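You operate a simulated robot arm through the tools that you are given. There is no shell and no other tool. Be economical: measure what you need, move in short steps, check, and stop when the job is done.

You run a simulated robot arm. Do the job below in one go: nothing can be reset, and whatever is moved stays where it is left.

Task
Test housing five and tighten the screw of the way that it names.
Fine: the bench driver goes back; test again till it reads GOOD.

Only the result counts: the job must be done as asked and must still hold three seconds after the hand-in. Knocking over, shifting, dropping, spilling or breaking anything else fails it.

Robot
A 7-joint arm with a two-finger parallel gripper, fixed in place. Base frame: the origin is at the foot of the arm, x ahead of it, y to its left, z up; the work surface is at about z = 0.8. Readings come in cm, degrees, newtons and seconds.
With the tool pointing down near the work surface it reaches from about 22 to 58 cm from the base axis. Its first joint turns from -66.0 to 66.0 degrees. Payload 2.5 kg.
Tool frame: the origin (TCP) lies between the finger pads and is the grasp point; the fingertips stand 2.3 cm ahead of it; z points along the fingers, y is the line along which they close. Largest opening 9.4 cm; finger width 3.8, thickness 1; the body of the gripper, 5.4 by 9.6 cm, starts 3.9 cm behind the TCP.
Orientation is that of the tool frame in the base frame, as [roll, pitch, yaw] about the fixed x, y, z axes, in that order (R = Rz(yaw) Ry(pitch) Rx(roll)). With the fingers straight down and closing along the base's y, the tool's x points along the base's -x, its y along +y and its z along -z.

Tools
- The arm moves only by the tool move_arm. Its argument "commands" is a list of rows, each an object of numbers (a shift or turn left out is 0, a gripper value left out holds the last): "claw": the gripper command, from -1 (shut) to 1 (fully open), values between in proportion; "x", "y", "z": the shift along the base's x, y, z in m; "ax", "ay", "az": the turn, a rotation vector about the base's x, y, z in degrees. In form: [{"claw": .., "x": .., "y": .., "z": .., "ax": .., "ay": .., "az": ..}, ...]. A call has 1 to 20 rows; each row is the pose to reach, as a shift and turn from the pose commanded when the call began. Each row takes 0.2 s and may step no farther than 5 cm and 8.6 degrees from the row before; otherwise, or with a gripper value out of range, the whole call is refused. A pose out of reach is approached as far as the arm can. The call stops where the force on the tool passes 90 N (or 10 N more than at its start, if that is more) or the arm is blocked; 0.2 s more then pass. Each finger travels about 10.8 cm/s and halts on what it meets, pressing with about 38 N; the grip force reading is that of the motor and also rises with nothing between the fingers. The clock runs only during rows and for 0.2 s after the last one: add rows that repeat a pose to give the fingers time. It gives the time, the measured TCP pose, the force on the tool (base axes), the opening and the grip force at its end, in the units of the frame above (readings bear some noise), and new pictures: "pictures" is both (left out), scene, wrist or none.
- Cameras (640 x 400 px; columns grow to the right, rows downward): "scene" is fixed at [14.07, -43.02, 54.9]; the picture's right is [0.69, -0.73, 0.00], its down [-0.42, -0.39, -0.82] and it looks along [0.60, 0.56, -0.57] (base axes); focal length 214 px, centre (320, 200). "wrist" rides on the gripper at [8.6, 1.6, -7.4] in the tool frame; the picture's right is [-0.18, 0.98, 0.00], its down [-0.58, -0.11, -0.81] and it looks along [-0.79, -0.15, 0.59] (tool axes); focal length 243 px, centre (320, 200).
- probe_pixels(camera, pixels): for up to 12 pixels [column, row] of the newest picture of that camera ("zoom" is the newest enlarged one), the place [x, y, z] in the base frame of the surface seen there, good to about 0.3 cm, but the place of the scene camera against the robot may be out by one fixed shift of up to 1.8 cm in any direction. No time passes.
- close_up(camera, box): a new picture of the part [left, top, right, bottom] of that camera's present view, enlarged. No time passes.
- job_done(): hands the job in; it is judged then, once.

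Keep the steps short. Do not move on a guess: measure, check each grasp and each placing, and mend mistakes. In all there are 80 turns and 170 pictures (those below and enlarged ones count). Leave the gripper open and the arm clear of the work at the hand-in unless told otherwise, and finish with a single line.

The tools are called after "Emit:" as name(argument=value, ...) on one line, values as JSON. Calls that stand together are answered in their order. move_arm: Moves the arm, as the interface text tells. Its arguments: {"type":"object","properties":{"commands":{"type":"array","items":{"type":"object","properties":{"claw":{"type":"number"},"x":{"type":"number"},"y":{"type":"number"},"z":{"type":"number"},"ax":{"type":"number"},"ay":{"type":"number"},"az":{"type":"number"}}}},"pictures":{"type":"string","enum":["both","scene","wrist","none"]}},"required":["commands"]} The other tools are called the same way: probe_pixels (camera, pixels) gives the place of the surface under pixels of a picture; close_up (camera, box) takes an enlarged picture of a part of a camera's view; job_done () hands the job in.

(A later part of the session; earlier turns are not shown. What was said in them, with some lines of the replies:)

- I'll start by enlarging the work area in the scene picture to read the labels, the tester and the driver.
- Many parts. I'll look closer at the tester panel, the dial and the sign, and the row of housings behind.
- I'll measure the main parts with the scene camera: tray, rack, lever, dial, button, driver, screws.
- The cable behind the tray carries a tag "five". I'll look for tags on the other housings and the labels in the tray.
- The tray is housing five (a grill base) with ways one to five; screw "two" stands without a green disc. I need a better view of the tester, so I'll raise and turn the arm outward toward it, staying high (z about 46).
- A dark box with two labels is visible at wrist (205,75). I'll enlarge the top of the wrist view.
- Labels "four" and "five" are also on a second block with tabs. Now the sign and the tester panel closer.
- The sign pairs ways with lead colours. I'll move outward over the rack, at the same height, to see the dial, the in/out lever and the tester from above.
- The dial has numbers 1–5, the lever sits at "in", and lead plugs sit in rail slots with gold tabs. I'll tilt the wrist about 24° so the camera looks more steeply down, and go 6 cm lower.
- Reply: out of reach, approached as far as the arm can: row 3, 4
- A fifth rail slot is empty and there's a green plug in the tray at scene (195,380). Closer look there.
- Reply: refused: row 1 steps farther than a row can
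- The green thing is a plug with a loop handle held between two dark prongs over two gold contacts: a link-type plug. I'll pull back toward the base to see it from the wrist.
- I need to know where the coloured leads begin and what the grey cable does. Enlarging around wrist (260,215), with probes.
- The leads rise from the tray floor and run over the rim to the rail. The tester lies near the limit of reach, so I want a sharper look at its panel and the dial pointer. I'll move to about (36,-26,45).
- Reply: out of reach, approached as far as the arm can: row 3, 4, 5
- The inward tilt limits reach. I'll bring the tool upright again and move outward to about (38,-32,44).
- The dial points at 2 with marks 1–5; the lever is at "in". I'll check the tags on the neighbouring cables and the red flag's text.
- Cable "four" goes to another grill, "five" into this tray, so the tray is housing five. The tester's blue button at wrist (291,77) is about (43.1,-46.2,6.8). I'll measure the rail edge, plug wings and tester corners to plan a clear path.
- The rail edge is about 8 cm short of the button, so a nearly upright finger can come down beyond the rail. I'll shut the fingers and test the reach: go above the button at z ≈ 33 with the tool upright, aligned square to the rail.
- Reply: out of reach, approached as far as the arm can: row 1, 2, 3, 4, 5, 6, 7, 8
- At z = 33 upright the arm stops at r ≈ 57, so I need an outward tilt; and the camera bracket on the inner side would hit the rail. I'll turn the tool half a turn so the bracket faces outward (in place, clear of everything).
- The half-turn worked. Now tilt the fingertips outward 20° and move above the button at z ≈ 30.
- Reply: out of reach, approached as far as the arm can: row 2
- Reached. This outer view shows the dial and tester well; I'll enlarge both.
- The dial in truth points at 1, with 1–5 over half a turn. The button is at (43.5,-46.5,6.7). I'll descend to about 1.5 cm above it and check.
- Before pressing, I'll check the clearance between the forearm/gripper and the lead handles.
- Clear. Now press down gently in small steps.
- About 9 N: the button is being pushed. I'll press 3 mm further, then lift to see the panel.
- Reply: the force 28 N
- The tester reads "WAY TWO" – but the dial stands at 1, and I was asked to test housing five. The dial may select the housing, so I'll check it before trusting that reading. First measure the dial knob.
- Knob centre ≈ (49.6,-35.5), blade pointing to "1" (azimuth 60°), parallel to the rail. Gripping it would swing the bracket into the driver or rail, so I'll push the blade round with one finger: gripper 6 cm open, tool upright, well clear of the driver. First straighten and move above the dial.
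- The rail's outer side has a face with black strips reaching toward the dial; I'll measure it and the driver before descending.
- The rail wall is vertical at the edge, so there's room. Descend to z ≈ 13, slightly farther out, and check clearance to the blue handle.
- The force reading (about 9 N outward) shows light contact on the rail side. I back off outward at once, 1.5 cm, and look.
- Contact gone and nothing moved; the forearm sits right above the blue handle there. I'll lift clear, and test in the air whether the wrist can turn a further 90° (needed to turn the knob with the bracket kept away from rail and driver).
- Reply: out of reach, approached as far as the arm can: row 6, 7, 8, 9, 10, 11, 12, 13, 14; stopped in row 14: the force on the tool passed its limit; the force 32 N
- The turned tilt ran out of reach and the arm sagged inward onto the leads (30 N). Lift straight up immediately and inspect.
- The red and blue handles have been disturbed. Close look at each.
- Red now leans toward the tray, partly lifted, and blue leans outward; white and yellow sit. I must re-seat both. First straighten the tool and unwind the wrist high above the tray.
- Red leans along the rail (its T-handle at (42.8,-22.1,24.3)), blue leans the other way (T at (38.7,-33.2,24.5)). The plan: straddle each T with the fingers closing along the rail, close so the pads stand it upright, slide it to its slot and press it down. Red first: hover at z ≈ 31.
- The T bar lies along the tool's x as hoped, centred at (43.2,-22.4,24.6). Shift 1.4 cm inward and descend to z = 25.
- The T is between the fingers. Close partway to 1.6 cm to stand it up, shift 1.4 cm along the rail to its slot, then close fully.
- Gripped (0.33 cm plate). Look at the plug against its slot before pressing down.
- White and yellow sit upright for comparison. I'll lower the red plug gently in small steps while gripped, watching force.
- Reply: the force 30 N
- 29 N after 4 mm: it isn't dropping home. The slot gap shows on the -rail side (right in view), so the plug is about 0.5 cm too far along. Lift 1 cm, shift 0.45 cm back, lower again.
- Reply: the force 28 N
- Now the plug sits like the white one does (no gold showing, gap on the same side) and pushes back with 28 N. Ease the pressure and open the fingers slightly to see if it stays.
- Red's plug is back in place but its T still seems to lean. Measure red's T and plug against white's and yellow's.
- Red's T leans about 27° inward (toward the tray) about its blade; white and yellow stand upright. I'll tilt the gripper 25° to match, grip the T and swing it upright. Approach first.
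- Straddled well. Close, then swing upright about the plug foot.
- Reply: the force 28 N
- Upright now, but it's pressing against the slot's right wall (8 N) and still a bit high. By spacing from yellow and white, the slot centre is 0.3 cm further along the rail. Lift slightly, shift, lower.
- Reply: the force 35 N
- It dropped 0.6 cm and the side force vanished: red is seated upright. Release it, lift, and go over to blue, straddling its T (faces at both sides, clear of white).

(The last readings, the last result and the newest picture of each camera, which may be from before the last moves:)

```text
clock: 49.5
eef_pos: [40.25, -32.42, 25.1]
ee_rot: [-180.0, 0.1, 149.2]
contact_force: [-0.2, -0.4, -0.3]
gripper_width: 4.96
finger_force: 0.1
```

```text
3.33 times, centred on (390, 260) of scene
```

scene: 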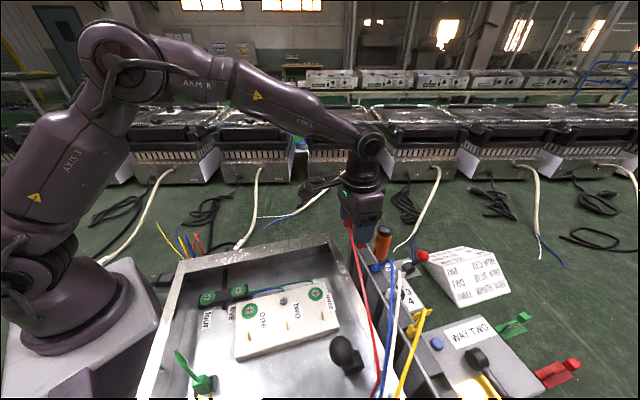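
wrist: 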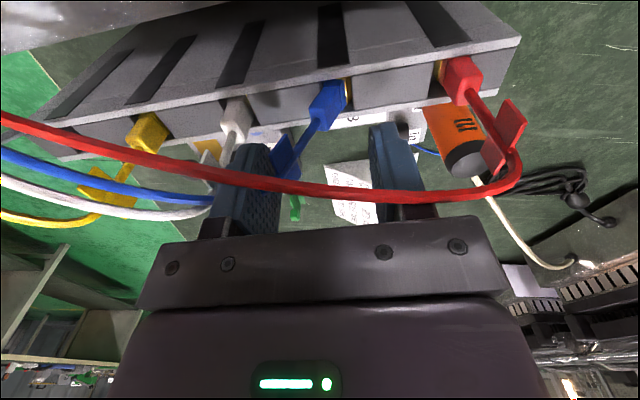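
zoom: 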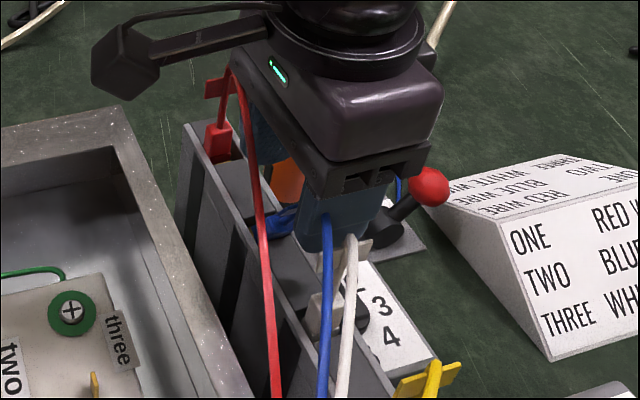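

Red stands exactly as at first (gold on the same side as before). Blue's T is between the fingers. Close partly, bring it upright to its slot (1.7 cm back), grip, lift slightly and lower in.

Emit:
move_arm(commands=[{"claw": -0.2}, {"claw": -0.5}, {"claw": -0.66}, {"claw": -0.66, "x": 0.004, "y": 0.007}, {"claw": -0.66, "x": 0.008, "y": 0.015}, {"claw": -1, "x": 0.008, "y": 0.015}, {"claw": -1, "x": 0.008, "y": 0.015}, {"z": 0.008, "x": 0.008, "y": 0.015}, {"z": 0.004, "x": 0.008, "y": 0.015}, {"z": 0.0, "x": 0.008, "y": 0.015}, {"z": -0.003, "x": 0.008, "y": 0.015}, {"z": -0.006, "x": 0.008, "y": 0.015}], pictures="wrist")

Emit:
close_up(camera="wrist", box=[250, 70, 390, 190])

```text
clock: 52.1
eef_pos: [40.8, -31.23, 24.86]
ee_rot: [-179.9, 0.7, 149.2]
contact_force: [-1.6, 0.7, 29.3]
gripper_width: 0.37
finger_force: 38.2
```

wrist: 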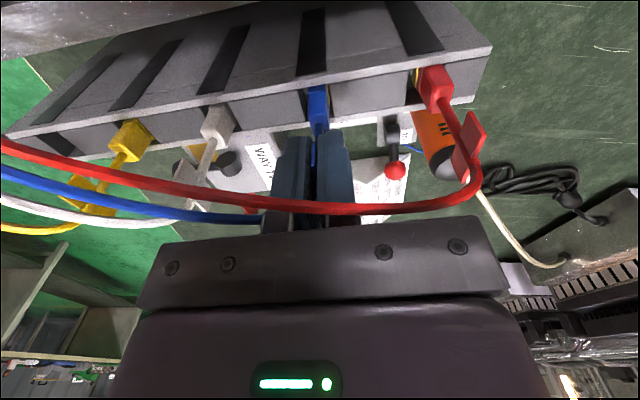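

```text
3.33 times, centred on (320, 130) of wrist
```

zoom: 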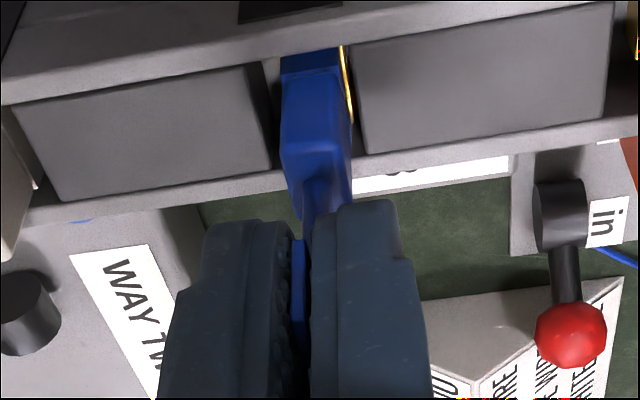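

Same picture as red's first try: gold shows on the right, still high. Lift, shift 0.4 cm back along the rail, lower.

Emit:
move_arm(commands=[{"z": 0.009}, {"z": 0.009, "x": 0.002, "y": 0.0035}, {"z": 0.005, "x": 0.002, "y": 0.0035}, {"z": 0.001, "x": 0.002, "y": 0.0035}, {"z": -0.002, "x": 0.002, "y": 0.0035}, {"z": -0.004, "x": 0.002, "y": 0.0035}], pictures="none")

Emit:
close_up(camera="wrist", box=[250, 70, 390, 190])

```text
clock: 53.5
eef_pos: [40.61, -30.77, 24.34]
ee_rot: [-180.0, 0.5, 149.3]
contact_force: [-4.3, -5.9, 30.9]
gripper_width: 0.32
finger_force: 38.0
```

```text
3.33 times, centred on (320, 130) of wrist
```

zoom: 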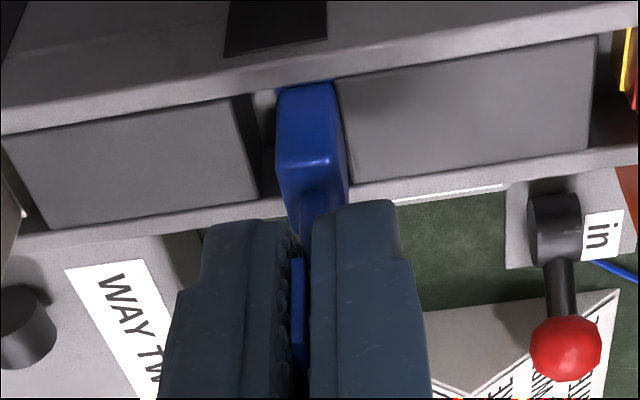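

Blue is down at the same depth as red and upright. Release, lift to z ≈ 40, and turn the tool so the bracket points away from the rail (for grasping the driver).

Emit:
move_arm(commands=[{"z": 0.003, "claw": -0.8}, {"z": 0.003, "claw": -0.55}, {"z": 0.003, "claw": -0.5}, {"z": 0.05, "claw": -0.5}, {"z": 0.1, "claw": -0.3}, {"z": 0.14, "claw": 0}, {"z": 0.14, "az": -8.5, "claw": 0.3}, {"z": 0.14, "az": -17, "x": 0.01, "y": 0.01}, {"z": 0.14, "az": -25.5, "x": 0.02, "y": 0.02}, {"z": 0.14, "az": -34, "x": 0.03, "y": 0.03}, {"z": 0.14, "az": -42.5, "x": 0.04, "y": 0.04}, {"z": 0.14, "az": -51, "x": 0.05, "y": 0.05}, {"z": 0.14, "az": -59.5, "x": 0.055, "y": 0.06}, {"z": 0.14, "az": -68, "x": 0.055, "y": 0.065}, {"z": 0.14, "az": -76.5, "x": 0.055, "y": 0.065}, {"z": 0.14, "az": -85, "x": 0.055, "y": 0.065}, {"z": 0.14, "az": -89, "x": 0.055, "y": 0.065}], pictures="wrist")

Emit:
close_up(camera="scene", box=[340, 200, 440, 320])

```text
clock: 57.1
eef_pos: [46.18, -24.2, 38.25]
ee_rot: [180.0, 0.1, 60.1]
contact_force: [0.4, 0.6, -0.7]
gripper_width: 6.12
finger_force: 0.2
```

wrist: 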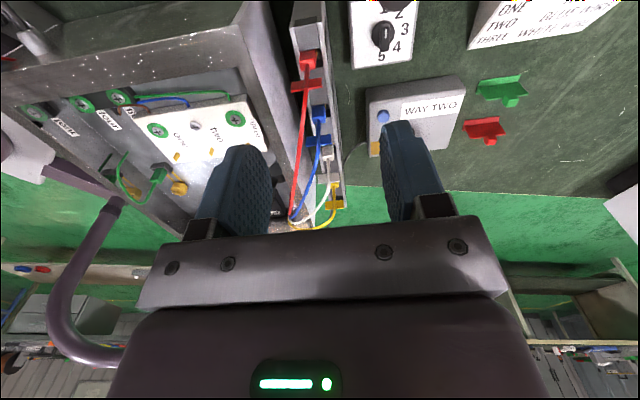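

```text
3.33 times, centred on (390, 260) of scene
```

zoom: 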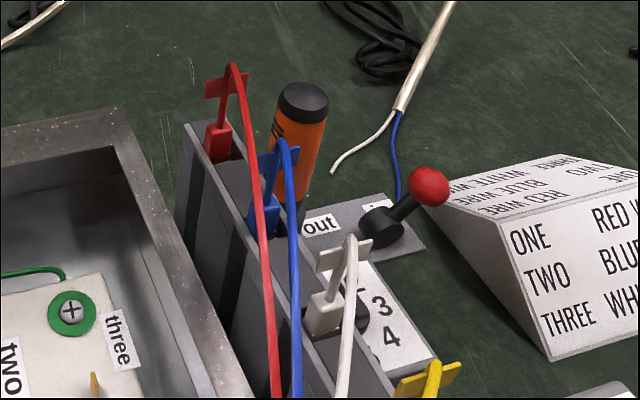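

All four plugs stand as in the first picture. The blue button test named way two, matching the one proud screw without a disc, so I go for the driver. Move above it (≈(52.7,-27.4)), tilting 8° outward, opening 6 cm, z ≈ 27.

Emit:
move_arm(commands=[{"claw": 0.3, "x": 0.02, "y": -0.01, "ax": -2, "ay": -3.5}, {"x": 0.045, "y": -0.022, "ax": -3.9, "ay": -7}, {"x": 0.065, "y": -0.032, "ax": -3.9, "ay": -7, "z": -0.03}, {"x": 0.065, "y": -0.032, "ax": -3.9, "ay": -7, "z": -0.07}, {"x": 0.065, "y": -0.032, "ax": -3.9, "ay": -7, "z": -0.11}, {"x": 0.065, "y": -0.032, "ax": -3.9, "ay": -7, "z": -0.11}], pictures="wrist")

Emit:
close_up(camera="scene", box=[330, 160, 450, 290])

```text
clock: 58.5
eef_pos: [52.63, -27.48, 27.19]
ee_rot: [172.0, 0.0, 60.3]
contact_force: [0.1, 0.2, -0.4]
gripper_width: 6.11
finger_force: 0.1
out of reach, approached as far as the arm can: row 3
```

wrist: 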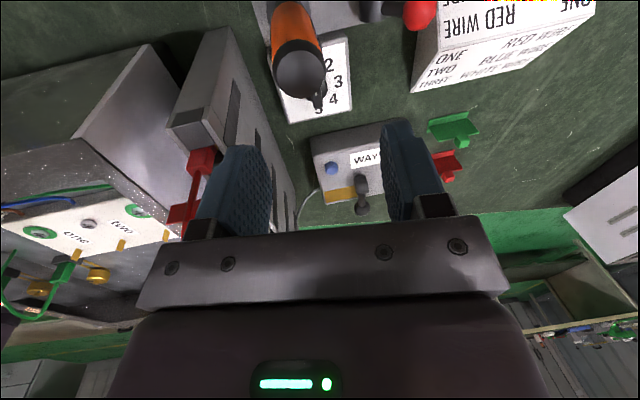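

```text
3.08 times, centred on (390, 225) of scene
```

zoom: 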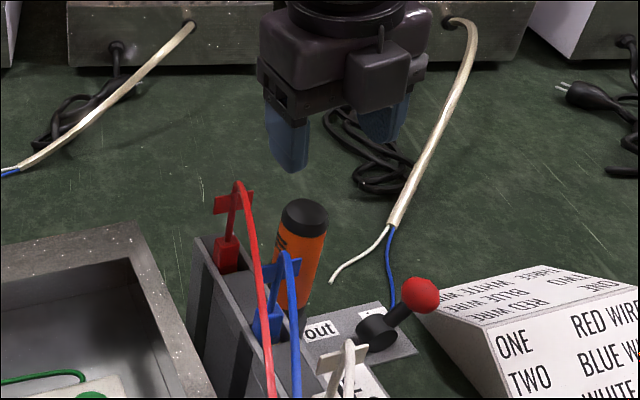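

Emit:
probe_pixels(camera="wrist", pixels=[[299, 70], [283, 68], [315, 68], [299, 95], [299, 50], [292, 20], [281, 35], [316, 35], [198, 160], [180, 215]])

Emit:
close_up(camera="wrist", box=[240, 0, 360, 110])

```text
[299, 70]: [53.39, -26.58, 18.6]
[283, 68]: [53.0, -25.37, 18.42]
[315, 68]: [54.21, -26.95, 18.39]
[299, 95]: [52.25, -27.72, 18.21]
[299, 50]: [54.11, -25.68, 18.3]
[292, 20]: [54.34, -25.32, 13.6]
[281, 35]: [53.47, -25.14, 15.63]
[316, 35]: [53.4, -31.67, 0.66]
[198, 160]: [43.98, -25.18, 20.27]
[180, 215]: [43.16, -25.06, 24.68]
```

```text
3.64 times, centred on (300, 55) of wrist
```

zoom: 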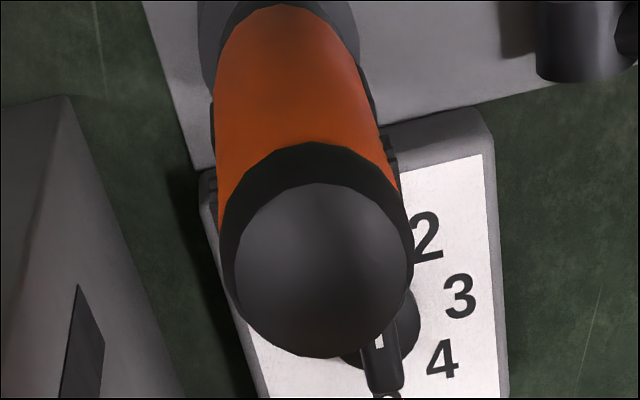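

Driver axis at about (53.2,-26.7), top z 18.6, upright. Shift 1 cm and descend to z ≈ 16, then check before closing.

Emit:
move_arm(commands=[{"x": 0.006, "y": 0.008, "z": -0.02}, {"x": 0.006, "y": 0.008, "z": -0.06}, {"x": 0.006, "y": 0.008, "z": -0.09}, {"x": 0.006, "y": 0.008, "z": -0.112}, {"x": 0.006, "y": 0.008, "z": -0.112}], pictures="wrist")

Emit:
close_up(camera="scene", box=[330, 160, 450, 290])

```text
clock: 59.7
eef_pos: [53.32, -26.62, 15.91]
ee_rot: [172.0, 0.1, 60.4]
contact_force: [0.2, 0.1, -1.1]
gripper_width: 6.12
finger_force: 0.2
```

wrist: 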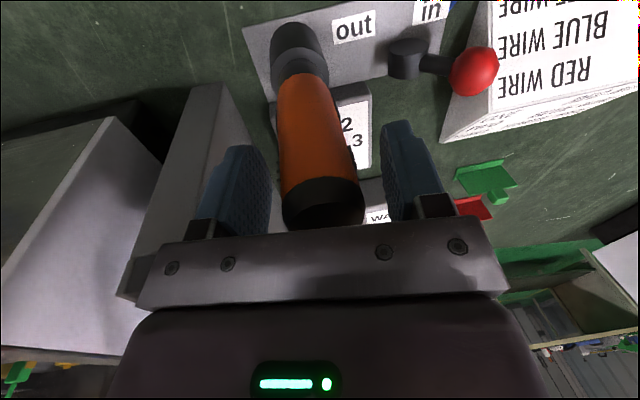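

```text
3.08 times, centred on (390, 225) of scene
```

zoom: 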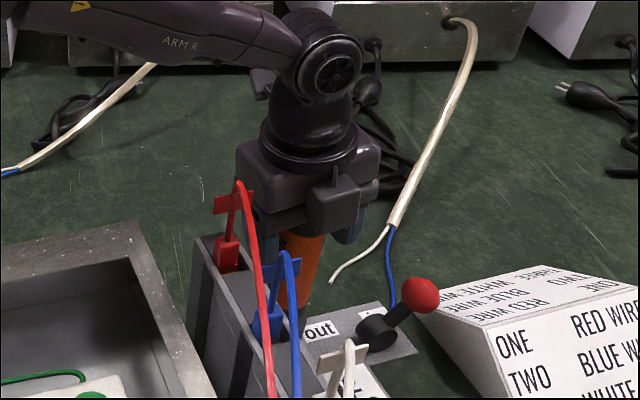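

The driver is centred between the fingers. Close, wait, and lift straight up 12 cm.

Emit:
move_arm(commands=[{"claw": -1}, {"claw": -1}, {"claw": -1}, {"claw": -1}, {"z": 0.01}, {"z": 0.03}, {"z": 0.06}, {"z": 0.09}, {"z": 0.12}, {"z": 0.12}], pictures="both")

```text
clock: 61.9
eef_pos: [53.29, -26.45, 28.15]
ee_rot: [172.0, 0.0, 60.2]
contact_force: [0.6, -0.4, -3.7]
gripper_width: 3.75
finger_force: 38.1
```

scene: 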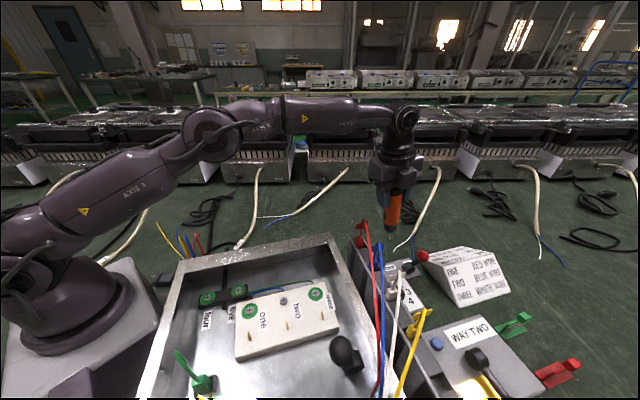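
wrist: 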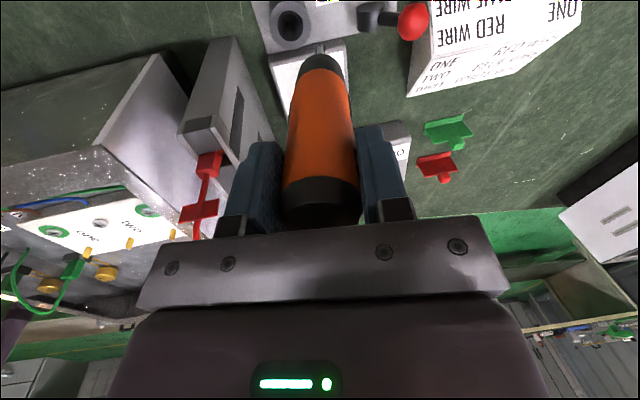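

The driver is held (about 4 N). Measure the empty cup for the return, and the bit tip.

Emit:
probe_pixels(camera="wrist", pixels=[[275, 25], [306, 25], [290, 42], [290, 12], [290, 25], [321, 46], [320, 62], [318, 75]])

Emit:
close_up(camera="wrist", box=[250, 0, 380, 110])

Emit:
close_up(camera="scene", box=[340, 150, 450, 270])

```text
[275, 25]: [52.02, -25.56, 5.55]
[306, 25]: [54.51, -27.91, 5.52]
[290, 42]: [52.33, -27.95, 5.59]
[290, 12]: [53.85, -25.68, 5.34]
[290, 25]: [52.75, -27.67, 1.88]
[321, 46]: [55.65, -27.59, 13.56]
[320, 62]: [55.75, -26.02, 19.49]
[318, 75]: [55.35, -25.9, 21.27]
```

```text
3.64 times, centred on (315, 55) of wrist
```

zoom: 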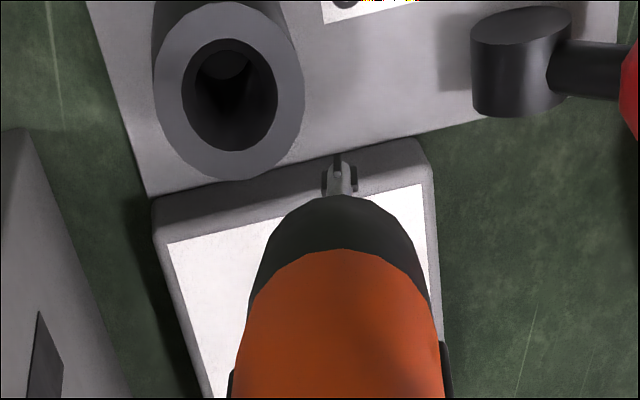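

```text
3.33 times, centred on (395, 210) of scene
```

zoom: 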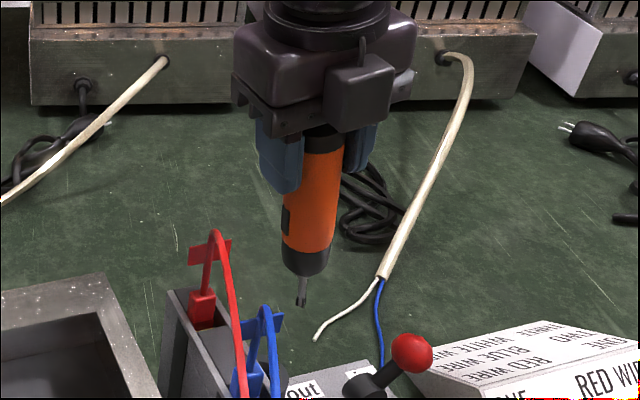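

The driver aligned itself with the tool axis; tip ≈ 14.7 cm below the TCP. The cup centre is (53.2,-26.75), rim z 5.5. Now carry it up, around behind the red handle, over the tray, straighten the tool, and stop above screw two at (24.1,-22.5).

Emit:
move_arm(commands=[{"claw": -1, "z": 0.04}, {"z": 0.07, "y": 0.03, "x": -0.01}, {"z": 0.1, "y": 0.06, "x": -0.03}, {"z": 0.13, "y": 0.08, "x": -0.06}, {"z": 0.15, "y": 0.09, "x": -0.095}, {"z": 0.16, "y": 0.09, "x": -0.13}, {"z": 0.16, "y": 0.09, "x": -0.165, "ax": 2, "ay": 3.5}, {"z": 0.16, "y": 0.085, "x": -0.2, "ax": 3.9, "ay": 7}, {"z": 0.16, "y": 0.075, "x": -0.235, "ax": 3.9, "ay": 7}, {"z": 0.15, "y": 0.06, "x": -0.265, "ax": 3.9, "ay": 7}, {"z": 0.13, "y": 0.045, "x": -0.285, "ax": 3.9, "ay": 7}, {"z": 0.11, "y": 0.04, "x": -0.292, "ax": 3.9, "ay": 7}, {"z": 0.11, "y": 0.04, "x": -0.292, "ax": 3.9, "ay": 7}], pictures="both")

```text
clock: 64.7
eef_pos: [24.22, -22.87, 39.03]
ee_rot: [180.0, 0.2, 60.2]
contact_force: [-0.3, -0.9, -4.0]
gripper_width: 3.75
finger_force: 37.9
```

scene: 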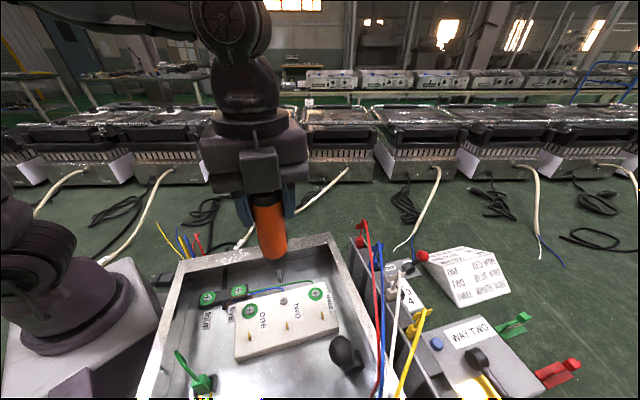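
wrist: 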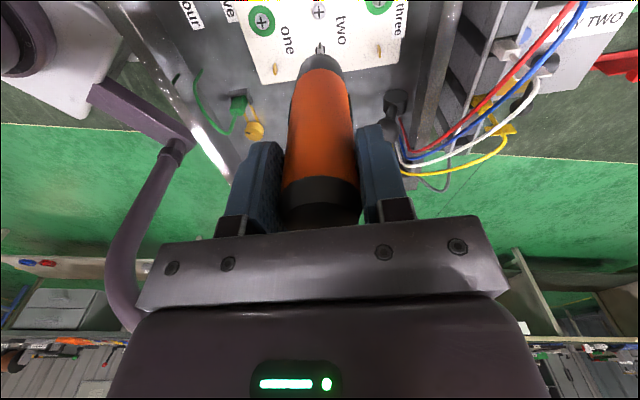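

Above the tray. Measure tip and screw two together in the same picture.

Emit:
close_up(camera="wrist", box=[270, 0, 370, 80])

Emit:
close_up(camera="scene", box=[240, 240, 340, 340])

Emit:
probe_pixels(camera="wrist", pixels=[[320, 45], [320, 50], [321, 55], [318, 12], [319, 14], [262, 18], [378, 3]])

Emit:
probe_pixels(camera="scene", pixels=[[280, 277], [280, 273], [279, 270], [283, 300], [250, 311], [316, 294]])

```text
5.00 times, centred on (320, 40) of wrist
```

zoom: 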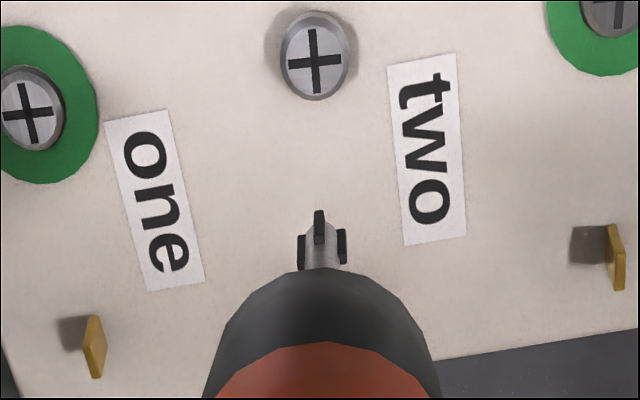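

```text
4.00 times, centred on (290, 290) of scene
```

zoom: 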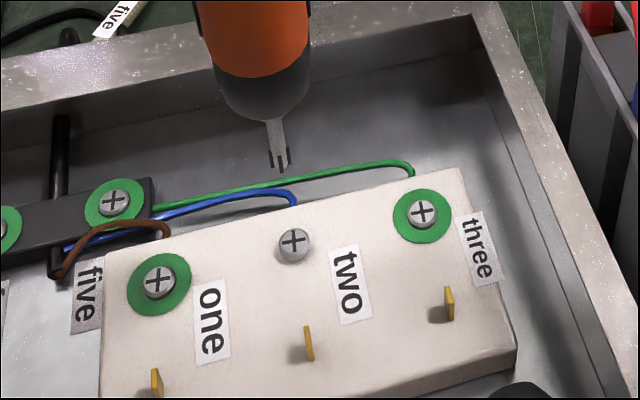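

```text
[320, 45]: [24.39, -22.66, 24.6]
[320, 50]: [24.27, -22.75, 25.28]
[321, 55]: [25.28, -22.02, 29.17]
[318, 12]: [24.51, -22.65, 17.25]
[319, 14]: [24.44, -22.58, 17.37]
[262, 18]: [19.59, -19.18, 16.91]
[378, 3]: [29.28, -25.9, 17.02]
```

```text
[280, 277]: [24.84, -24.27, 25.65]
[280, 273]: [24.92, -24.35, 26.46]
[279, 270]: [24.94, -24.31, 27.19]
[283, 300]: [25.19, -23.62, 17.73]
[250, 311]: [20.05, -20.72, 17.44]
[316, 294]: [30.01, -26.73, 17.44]
```

The tip is about (0.2, 0.3) cm short of the screw centre. Correct and descend 5.3 cm, then check closely.

Emit:
move_arm(commands=[{"x": 0.002, "y": 0.003, "z": -0.015}, {"x": 0.002, "y": 0.003, "z": -0.035}, {"x": 0.002, "y": 0.003, "z": -0.053}, {"x": 0.002, "y": 0.003, "z": -0.053}], pictures="both")

Emit:
close_up(camera="scene", box=[255, 265, 315, 325])

Emit:
close_up(camera="wrist", box=[280, 10, 360, 80])

```text
clock: 65.7
eef_pos: [24.36, -22.27, 33.86]
ee_rot: [180.0, 0.1, 60.3]
contact_force: [0.3, -0.5, -4.3]
gripper_width: 3.72
finger_force: 37.9
```

scene: 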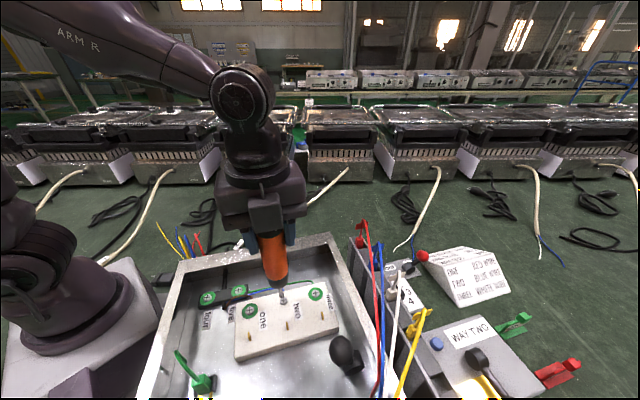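
wrist: 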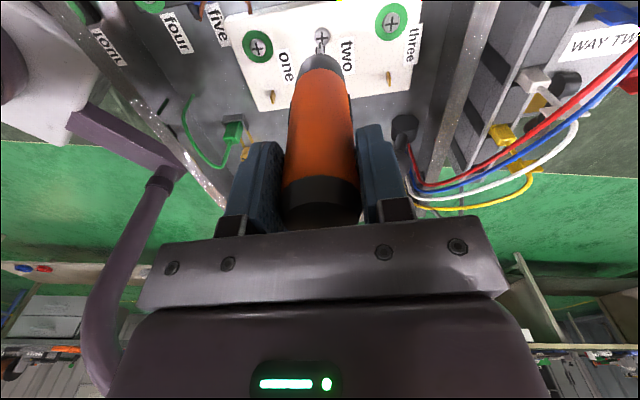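

```text
6.67 times, centred on (285, 295) of scene
```

zoom: 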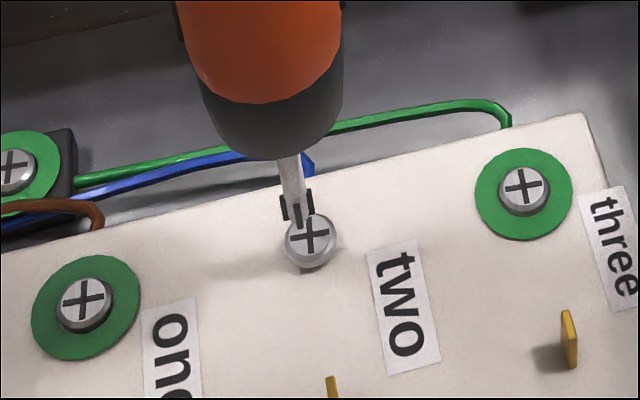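

```text
5.71 times, centred on (320, 45) of wrist
```

zoom: 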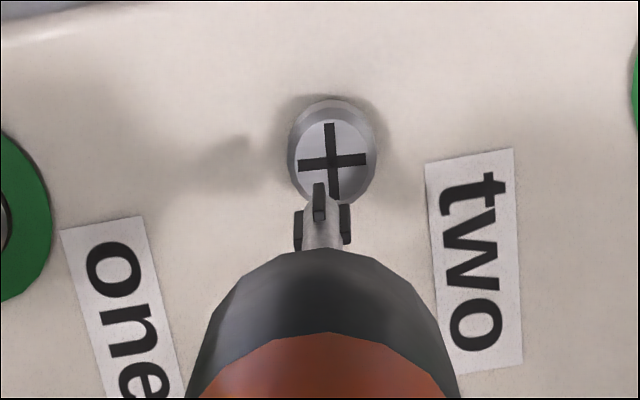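

Probe the tip and the screw head directly in both views for the final correction.

Emit:
probe_pixels(camera="zoom", pixels=[[320, 187], [320, 205], [303, 230], [345, 225], [345, 150], [318, 140], [345, 172], [333, 105], [370, 185]])

Emit:
probe_pixels(camera="scene", pixels=[[281, 298], [281, 295], [281, 291], [285, 301], [284, 303], [283, 305]])

```text
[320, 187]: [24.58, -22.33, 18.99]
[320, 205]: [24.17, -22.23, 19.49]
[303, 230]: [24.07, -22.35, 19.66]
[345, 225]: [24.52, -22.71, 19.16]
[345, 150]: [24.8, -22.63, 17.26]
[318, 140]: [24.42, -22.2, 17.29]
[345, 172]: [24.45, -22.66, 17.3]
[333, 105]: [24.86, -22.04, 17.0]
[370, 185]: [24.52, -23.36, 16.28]
```

```text
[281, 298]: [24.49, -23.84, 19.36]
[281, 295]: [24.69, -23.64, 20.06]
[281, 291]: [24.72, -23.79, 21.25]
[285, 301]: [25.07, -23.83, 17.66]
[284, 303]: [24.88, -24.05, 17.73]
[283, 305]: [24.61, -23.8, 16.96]
```

Combined estimate: move (+0.35, 0) cm, then lower 1.3 cm, and look once more before contact.

Emit:
move_arm(commands=[{"x": 0.0035, "y": 0.0, "z": -0.003}, {"x": 0.0035, "y": 0.0, "z": -0.008}, {"x": 0.0035, "y": 0.0, "z": -0.012}, {"x": 0.0035, "y": 0.0, "z": -0.012}], pictures="none")

Emit:
close_up(camera="scene", box=[265, 275, 305, 315])

Emit:
close_up(camera="wrist", box=[290, 10, 350, 70])

```text
clock: 66.7
eef_pos: [24.77, -22.24, 32.59]
ee_rot: [-180.0, 0.1, 60.3]
contact_force: [-0.8, -1.0, -4.4]
gripper_width: 3.76
finger_force: 38.1
```

```text
10.00 times, centred on (285, 295) of scene
```

zoom: 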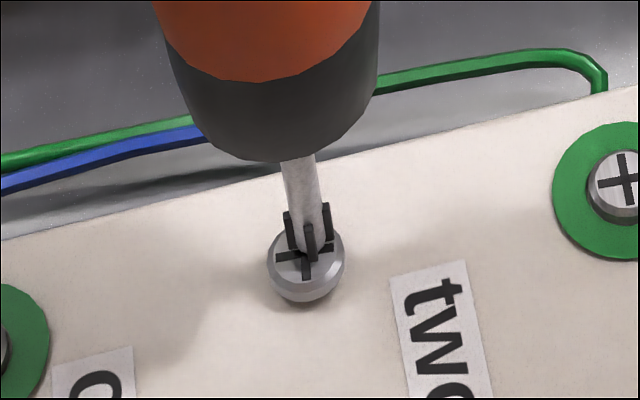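

```text
6.67 times, centred on (320, 40) of wrist
```

zoom: 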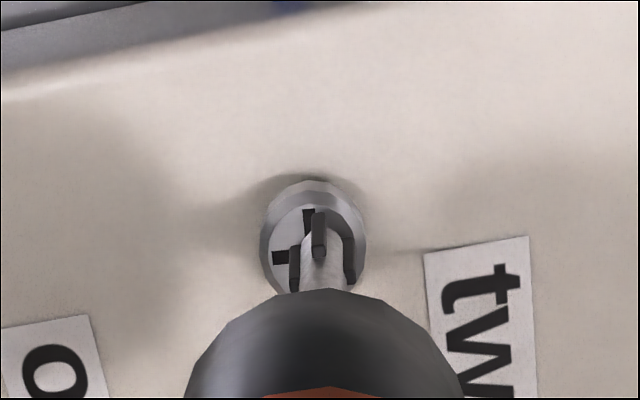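

Nearly over it, ≈0.4 cm above and 0.2 cm off. Correct (+0.1,+0.2) and press down gently in small steps, holding a while.

Emit:
move_arm(commands=[{"x": 0.001, "y": 0.002, "z": -0.001}, {"x": 0.001, "y": 0.002, "z": -0.003}, {"x": 0.001, "y": 0.002, "z": -0.005}, {"x": 0.001, "y": 0.002, "z": -0.007}, {"x": 0.001, "y": 0.002, "z": -0.008}, {"x": 0.001, "y": 0.002, "z": -0.008}], pictures="none")

Emit:
close_up(camera="scene", box=[265, 275, 305, 315])

```text
clock: 68.1
eef_pos: [24.89, -22.13, 31.73]
ee_rot: [179.8, 0.1, 60.3]
contact_force: [-2.7, 4.7, 26.4]
gripper_width: 3.75
finger_force: 38.1
```

```text
10.00 times, centred on (285, 295) of scene
```

zoom: 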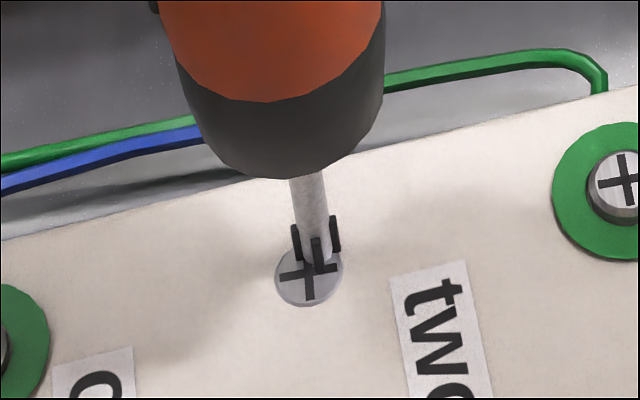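

The screw went down and its head is now low. Hold one more second, then lift 6 cm and look at it.

Emit:
move_arm(commands=[{"z": 0}, {"z": -0.001}, {"z": -0.001}, {"z": -0.001}, {"z": 0.02}, {"z": 0.06}, {"z": 0.1}, {"z": 0.13}], pictures="none")

Emit:
close_up(camera="scene", box=[235, 265, 335, 335])

```text
clock: 69.9
eef_pos: [24.43, -21.86, 44.55]
ee_rot: [-179.9, 0.1, 60.3]
contact_force: [-0.8, -0.6, -4.7]
gripper_width: 3.77
finger_force: 38.2
```

```text
5.71 times, centred on (285, 300) of scene
```

zoom: 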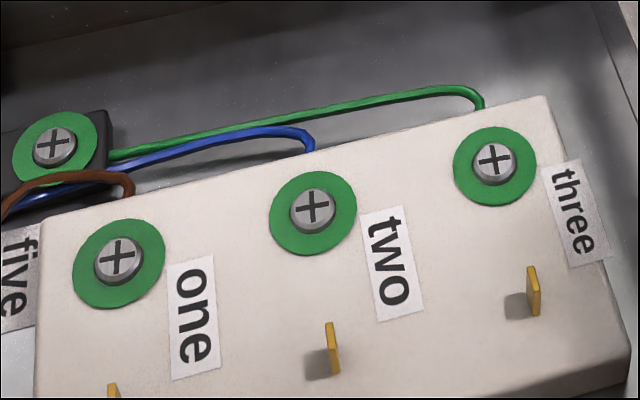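

Screw two now carries its green disc: tight. Return the driver by the same route to above its cup (5° tilt so the axis meets the cup).

Emit:
move_arm(commands=[{"claw": -1, "x": 0.036, "y": 0.013}, {"x": 0.076, "y": 0.029}, {"x": 0.116, "y": 0.039}, {"x": 0.159, "y": 0.0436}, {"x": 0.196, "y": 0.0436, "z": -0.015, "ax": -1.2, "ay": -2.2}, {"x": 0.229, "y": 0.0336, "z": -0.035, "ax": -2.4, "ay": -4.4}, {"x": 0.254, "y": 0.0136, "z": -0.06, "ax": -2.4, "ay": -4.4}, {"x": 0.271, "y": -0.0134, "z": -0.09, "ax": -2.4, "ay": -4.4}, {"x": 0.278, "y": -0.036, "z": -0.125, "ax": -2.4, "ay": -4.4}, {"x": 0.279, "y": -0.044, "z": -0.17, "ax": -2.4, "ay": -4.4}, {"x": 0.279, "y": -0.044, "z": -0.17, "ax": -2.4, "ay": -4.4}], pictures="wrist")

Emit:
close_up(camera="wrist", box=[250, 0, 380, 110])

Emit:
close_up(camera="scene", box=[340, 150, 450, 290])

```text
clock: 72.3
eef_pos: [52.76, -26.54, 27.75]
ee_rot: [175.1, 0.0, 60.3]
contact_force: [-0.5, -0.9, -4.7]
gripper_width: 3.73
finger_force: 38.2
```

wrist: 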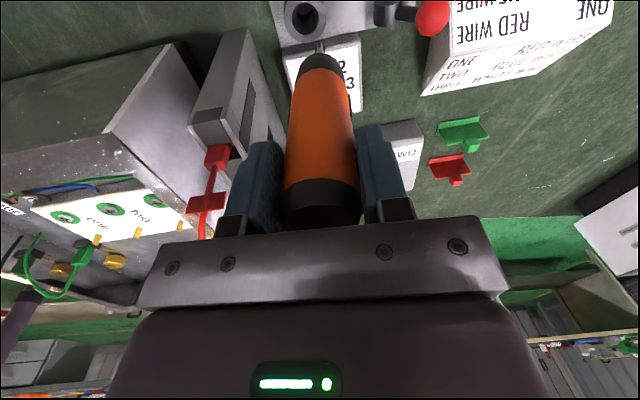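

```text
3.64 times, centred on (315, 55) of wrist
```

zoom: 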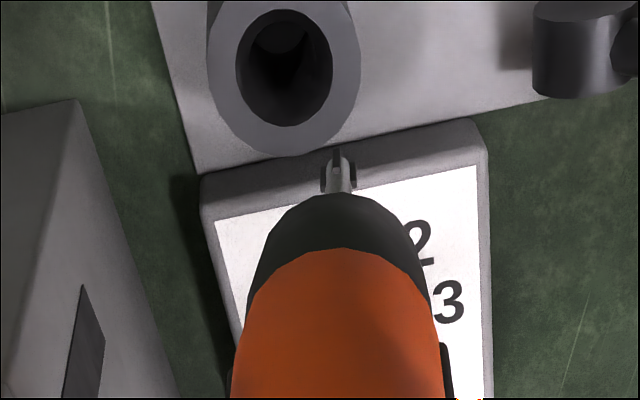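

```text
2.86 times, centred on (395, 220) of scene
```

zoom: 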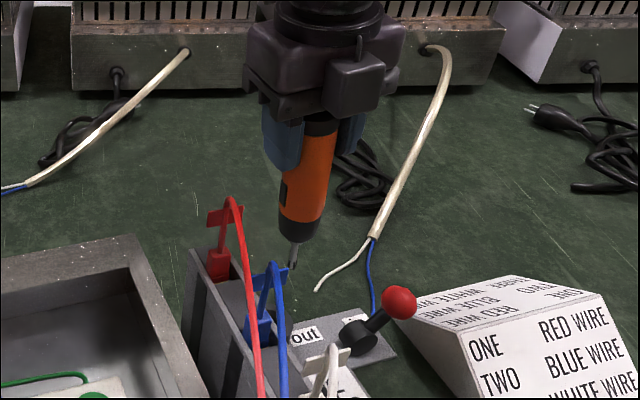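

Emit:
probe_pixels(camera="wrist", pixels=[[320, 47], [319, 44], [322, 48], [285, 20], [325, 19], [305, 41], [307, 2], [288, 30], [322, 30]])

```text
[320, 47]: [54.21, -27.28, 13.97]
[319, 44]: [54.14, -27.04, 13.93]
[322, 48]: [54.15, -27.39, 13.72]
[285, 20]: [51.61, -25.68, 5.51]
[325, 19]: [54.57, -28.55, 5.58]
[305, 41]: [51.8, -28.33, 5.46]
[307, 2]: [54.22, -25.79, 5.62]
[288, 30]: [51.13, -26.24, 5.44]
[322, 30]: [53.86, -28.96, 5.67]
```

Cup centre ≈ (53.1,-26.95); tip ≈ (53.9,-27.4). Shift (-0.65,+0.45) and lower until just above its seated height.

Emit:
move_arm(commands=[{"x": -0.0065, "y": 0.0045}, {"x": -0.0065, "y": 0.0045, "z": -0.03}, {"x": -0.0065, "y": 0.0045, "z": -0.06}, {"x": -0.0065, "y": 0.0045, "z": -0.08}, {"x": -0.0065, "y": 0.0045, "z": -0.095}, {"x": -0.0065, "y": 0.0045, "z": -0.107}, {"x": -0.0065, "y": 0.0045, "z": -0.115}, {"x": -0.0065, "y": 0.0045, "z": -0.115}], pictures="wrist")

Emit:
close_up(camera="wrist", box=[250, 0, 390, 150])

```text
clock: 74.1
eef_pos: [52.08, -26.1, 16.24]
ee_rot: [174.7, 0.0, 60.2]
contact_force: [-9.2, 4.5, 28.8]
gripper_width: 3.77
finger_force: 38.1
```

wrist: 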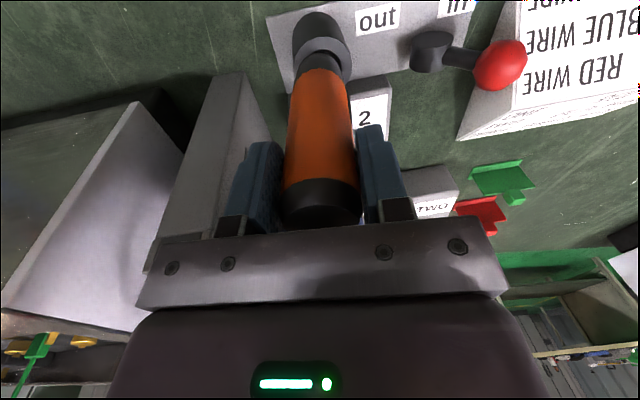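

```text
2.67 times, centred on (320, 75) of wrist
```

zoom: 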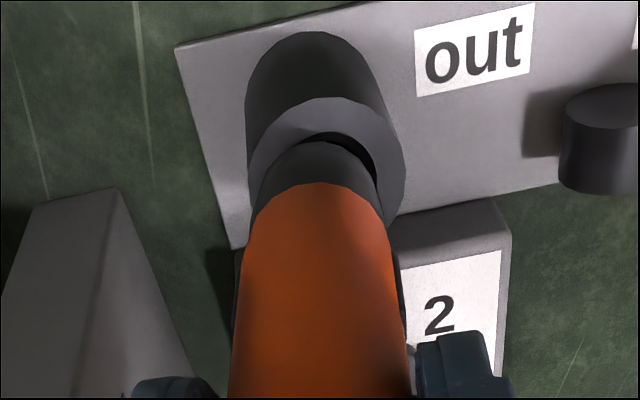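

The collar is in the cup, slightly jammed by the tilt (29 N). Ease up 2 mm, open the fingers slowly, let it settle, then rise straight up.

Emit:
move_arm(commands=[{"z": 0.002}, {"z": 0.002, "claw": -0.1}, {"z": 0.002, "claw": 0.1}, {"z": 0.002, "claw": 0.35}, {"z": 0.002, "claw": 0.35}, {"z": 0.03, "claw": 0.35}, {"z": 0.07, "claw": 0.35}, {"z": 0.11, "claw": 0.35}, {"z": 0.14, "claw": 0.35}], pictures="wrist")

Emit:
close_up(camera="scene", box=[340, 190, 440, 310])

```text
clock: 76.1
eef_pos: [51.91, -26.38, 30.33]
ee_rot: [175.0, 0.0, 60.1]
contact_force: [0.5, 0.1, 0.6]
gripper_width: 6.35
finger_force: 0.0
```

wrist: 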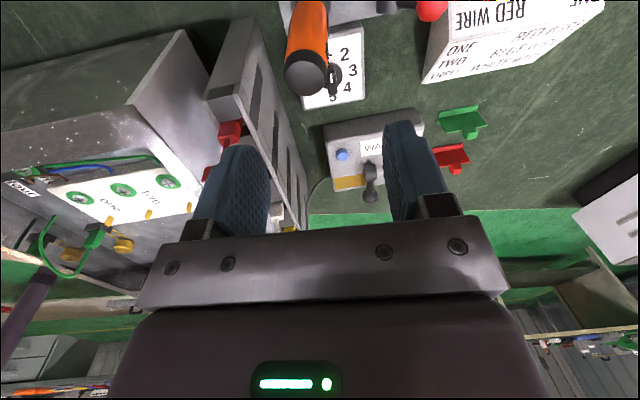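

```text
3.33 times, centred on (390, 250) of scene
```

zoom: 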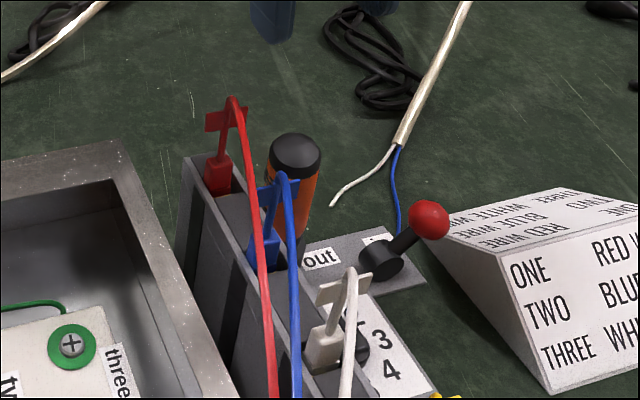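

The driver stands in its cup. Now the retest: lift, pull in, shut the fingers and turn the tool back to the button orientation (bracket outward).

Emit:
move_arm(commands=[{"claw": -1, "z": 0.04, "x": -0.02}, {"z": 0.065, "x": -0.05}, {"z": 0.08, "x": -0.08}, {"z": 0.08, "x": -0.09, "y": -0.035, "az": -8}, {"z": 0.08, "x": -0.1, "y": -0.07, "az": -16}, {"z": 0.08, "x": -0.113, "y": -0.11, "az": -24}, {"z": 0.08, "x": -0.126, "y": -0.149, "az": -32}, {"z": 0.08, "x": -0.126, "y": -0.149, "az": -40}, {"z": 0.08, "x": -0.126, "y": -0.149, "az": -48}, {"z": 0.08, "x": -0.126, "y": -0.149, "az": -56}, {"z": 0.08, "x": -0.126, "y": -0.149, "az": -64}, {"z": 0.08, "x": -0.126, "y": -0.149, "az": -72}, {"z": 0.08, "x": -0.126, "y": -0.149, "az": -80}, {"z": 0.08, "x": -0.126, "y": -0.149, "az": -80}], pictures="none")

```text
clock: 79.1
eef_pos: [39.05, -40.33, 37.87]
ee_rot: [175.1, 0.0, -19.8]
contact_force: [-0.4, -0.2, 0.4]
gripper_width: 0.0
finger_force: 38.1
out of reach, approached as far as the arm can: row 9, 10, 11, 12, 13, 14
```

Now tilt 20° outward and move above the button to z ≈ 27.

Emit:
move_arm(commands=[{"claw": -1, "ax": -2.6, "ay": -5.8, "x": 0.015, "y": -0.018, "z": -0.02}, {"ax": -5.1, "ay": -11.6, "x": 0.032, "y": -0.038, "z": -0.04}, {"ax": -7.6, "ay": -17.4, "x": 0.051, "y": -0.06, "z": -0.06}, {"ax": -7.6, "ay": -17.4, "x": 0.051, "y": -0.0655, "z": -0.09}, {"ax": -7.6, "ay": -17.4, "x": 0.051, "y": -0.0655, "z": -0.1}, {"ax": -7.6, "ay": -17.4, "x": 0.051, "y": -0.0655, "z": -0.1}], pictures="none")

```text
clock: 80.5
eef_pos: [44.26, -47.01, 28.07]
ee_rot: [173.7, -18.9, -19.5]
contact_force: [0.0, 0.2, 0.1]
gripper_width: 0.0
finger_force: 38.5
out of reach, approached as far as the arm can: row 5, 6
```

The pose matches the earlier press. Descend, press to the same depth, and rise again.

Emit:
move_arm(commands=[{"z": -0.045}, {"z": -0.09}, {"z": -0.13}, {"z": -0.16}, {"z": -0.175}, {"z": -0.184}, {"z": -0.189}, {"z": -0.193}, {"z": -0.195}, {"z": -0.195}], pictures="wrist")

```text
clock: 82.7
eef_pos: [44.86, -47.69, 8.43]
ee_rot: [173.8, -19.0, -19.5]
contact_force: [1.5, -2.0, 1.4]
gripper_width: 0.0
finger_force: 38.0
out of reach, approached as far as the arm can: row 1, 2, 3, 4, 5, 6, 7, 8, 9, 10
5 turns are left
```

wrist: 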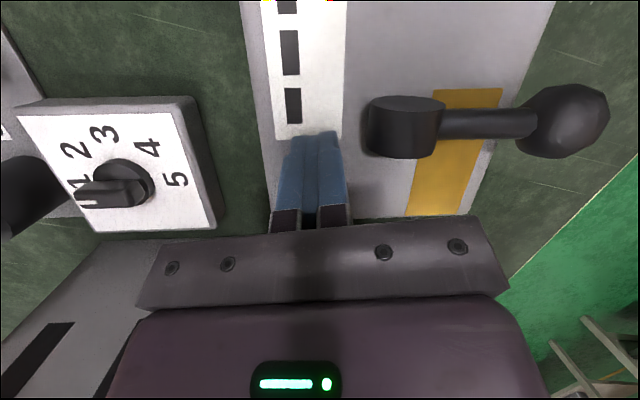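

It missed slightly (0.7 cm too far out, no force). Rise 2 cm, shift back (-0.8,+0.95), press, and rise to read the panel.

Emit:
move_arm(commands=[{"z": 0.02}, {"z": 0.02, "x": -0.004, "y": 0.005}, {"z": 0.02, "x": -0.008, "y": 0.0095}, {"z": 0.01, "x": -0.008, "y": 0.0095}, {"z": 0.004, "x": -0.008, "y": 0.0095}, {"z": 0.001, "x": -0.008, "y": 0.0095}, {"z": -0.002, "x": -0.008, "y": 0.0095}, {"z": -0.004, "x": -0.008, "y": 0.0095}, {"z": -0.005, "x": -0.008, "y": 0.0095}, {"z": 0.03, "x": -0.008, "y": 0.0095}, {"z": 0.07, "x": -0.008, "y": 0.0095}, {"z": 0.11, "x": -0.008, "y": 0.0095}, {"z": 0.15, "x": -0.008, "y": 0.0095}], pictures="scene")

Emit:
close_up(camera="scene", box=[340, 200, 600, 400])

```text
clock: 85.5
eef_pos: [44.74, -47.58, 23.73]
ee_rot: [173.7, -18.8, -19.5]
contact_force: [0.9, 0.0, -0.2]
gripper_width: 0.0
finger_force: 37.9
out of reach, approached as far as the arm can: row 2, 3, 4, 5, 6, 7, 8, 9, 10, 11, 12, 13
```

scene: 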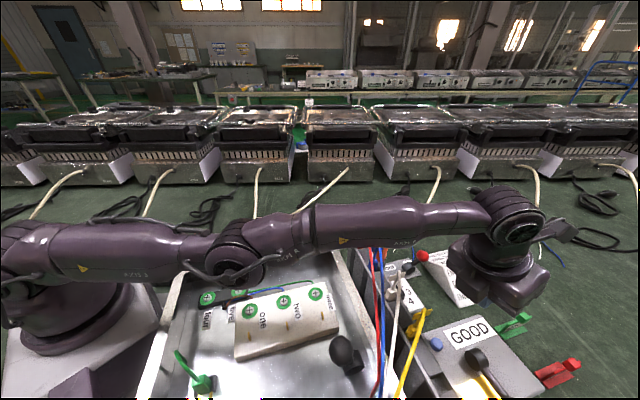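

```text
2.00 times, centred on (470, 300) of scene
4 turns are left
```

zoom: 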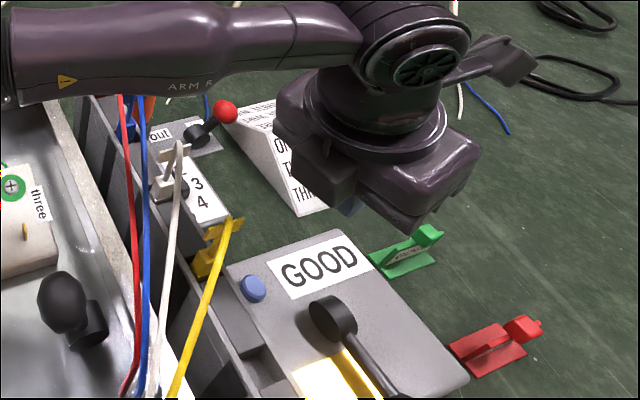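

The tester reads GOOD. Rise clear and open the gripper.

Emit:
move_arm(commands=[{"z": 0.04, "claw": -0.5}, {"z": 0.08, "claw": 0.2}, {"z": 0.12, "x": -0.01, "y": 0.01, "claw": 0.8}, {"z": 0.15, "x": -0.03, "y": 0.03, "claw": 1}, {"z": 0.16, "x": -0.06, "y": 0.06, "claw": 1}, {"z": 0.16, "x": -0.06, "y": 0.06, "claw": 1}], pictures="scene")

Emit:
close_up(camera="scene", box=[330, 200, 490, 370])

```text
clock: 86.9
eef_pos: [40.97, -43.92, 41.17]
ee_rot: [173.7, -18.9, -19.6]
contact_force: [-0.3, 0.2, -0.6]
gripper_width: 9.42
finger_force: 0.0
out of reach, approached as far as the arm can: row 1, 2, 3, 4, 5, 6
```

scene: 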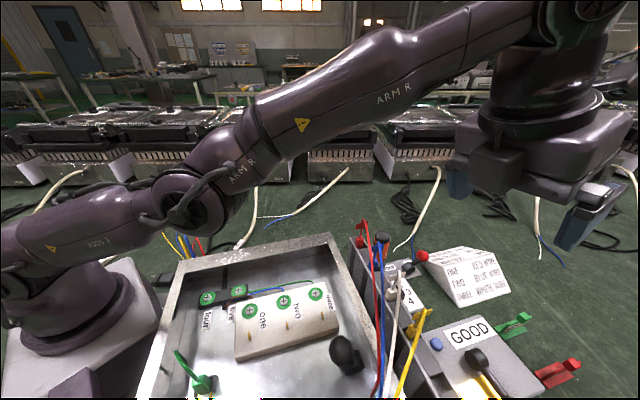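

```text
2.35 times, centred on (410, 285) of scene
3 turns are left
```

zoom: 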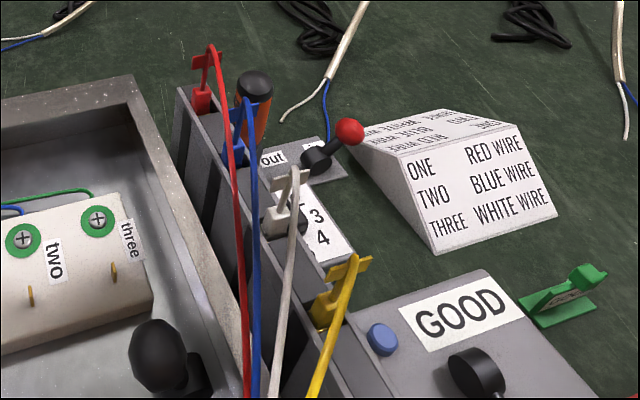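

The tester reads GOOD, the driver is in its cup, the four plugs stand seated, and the gripper is open and clear, so I'm handing in.

Emit:
job_done()

```text
The job is handed in.
```

Housing five tested "WAY TWO"; I tightened screw two, put the driver back in its cup (leaning slightly), and the retest read GOOD, but I never turned the 1–5 dial, so both tests ran with it at 1, and on the way I knocked the red and blue plugs and re-seated them.
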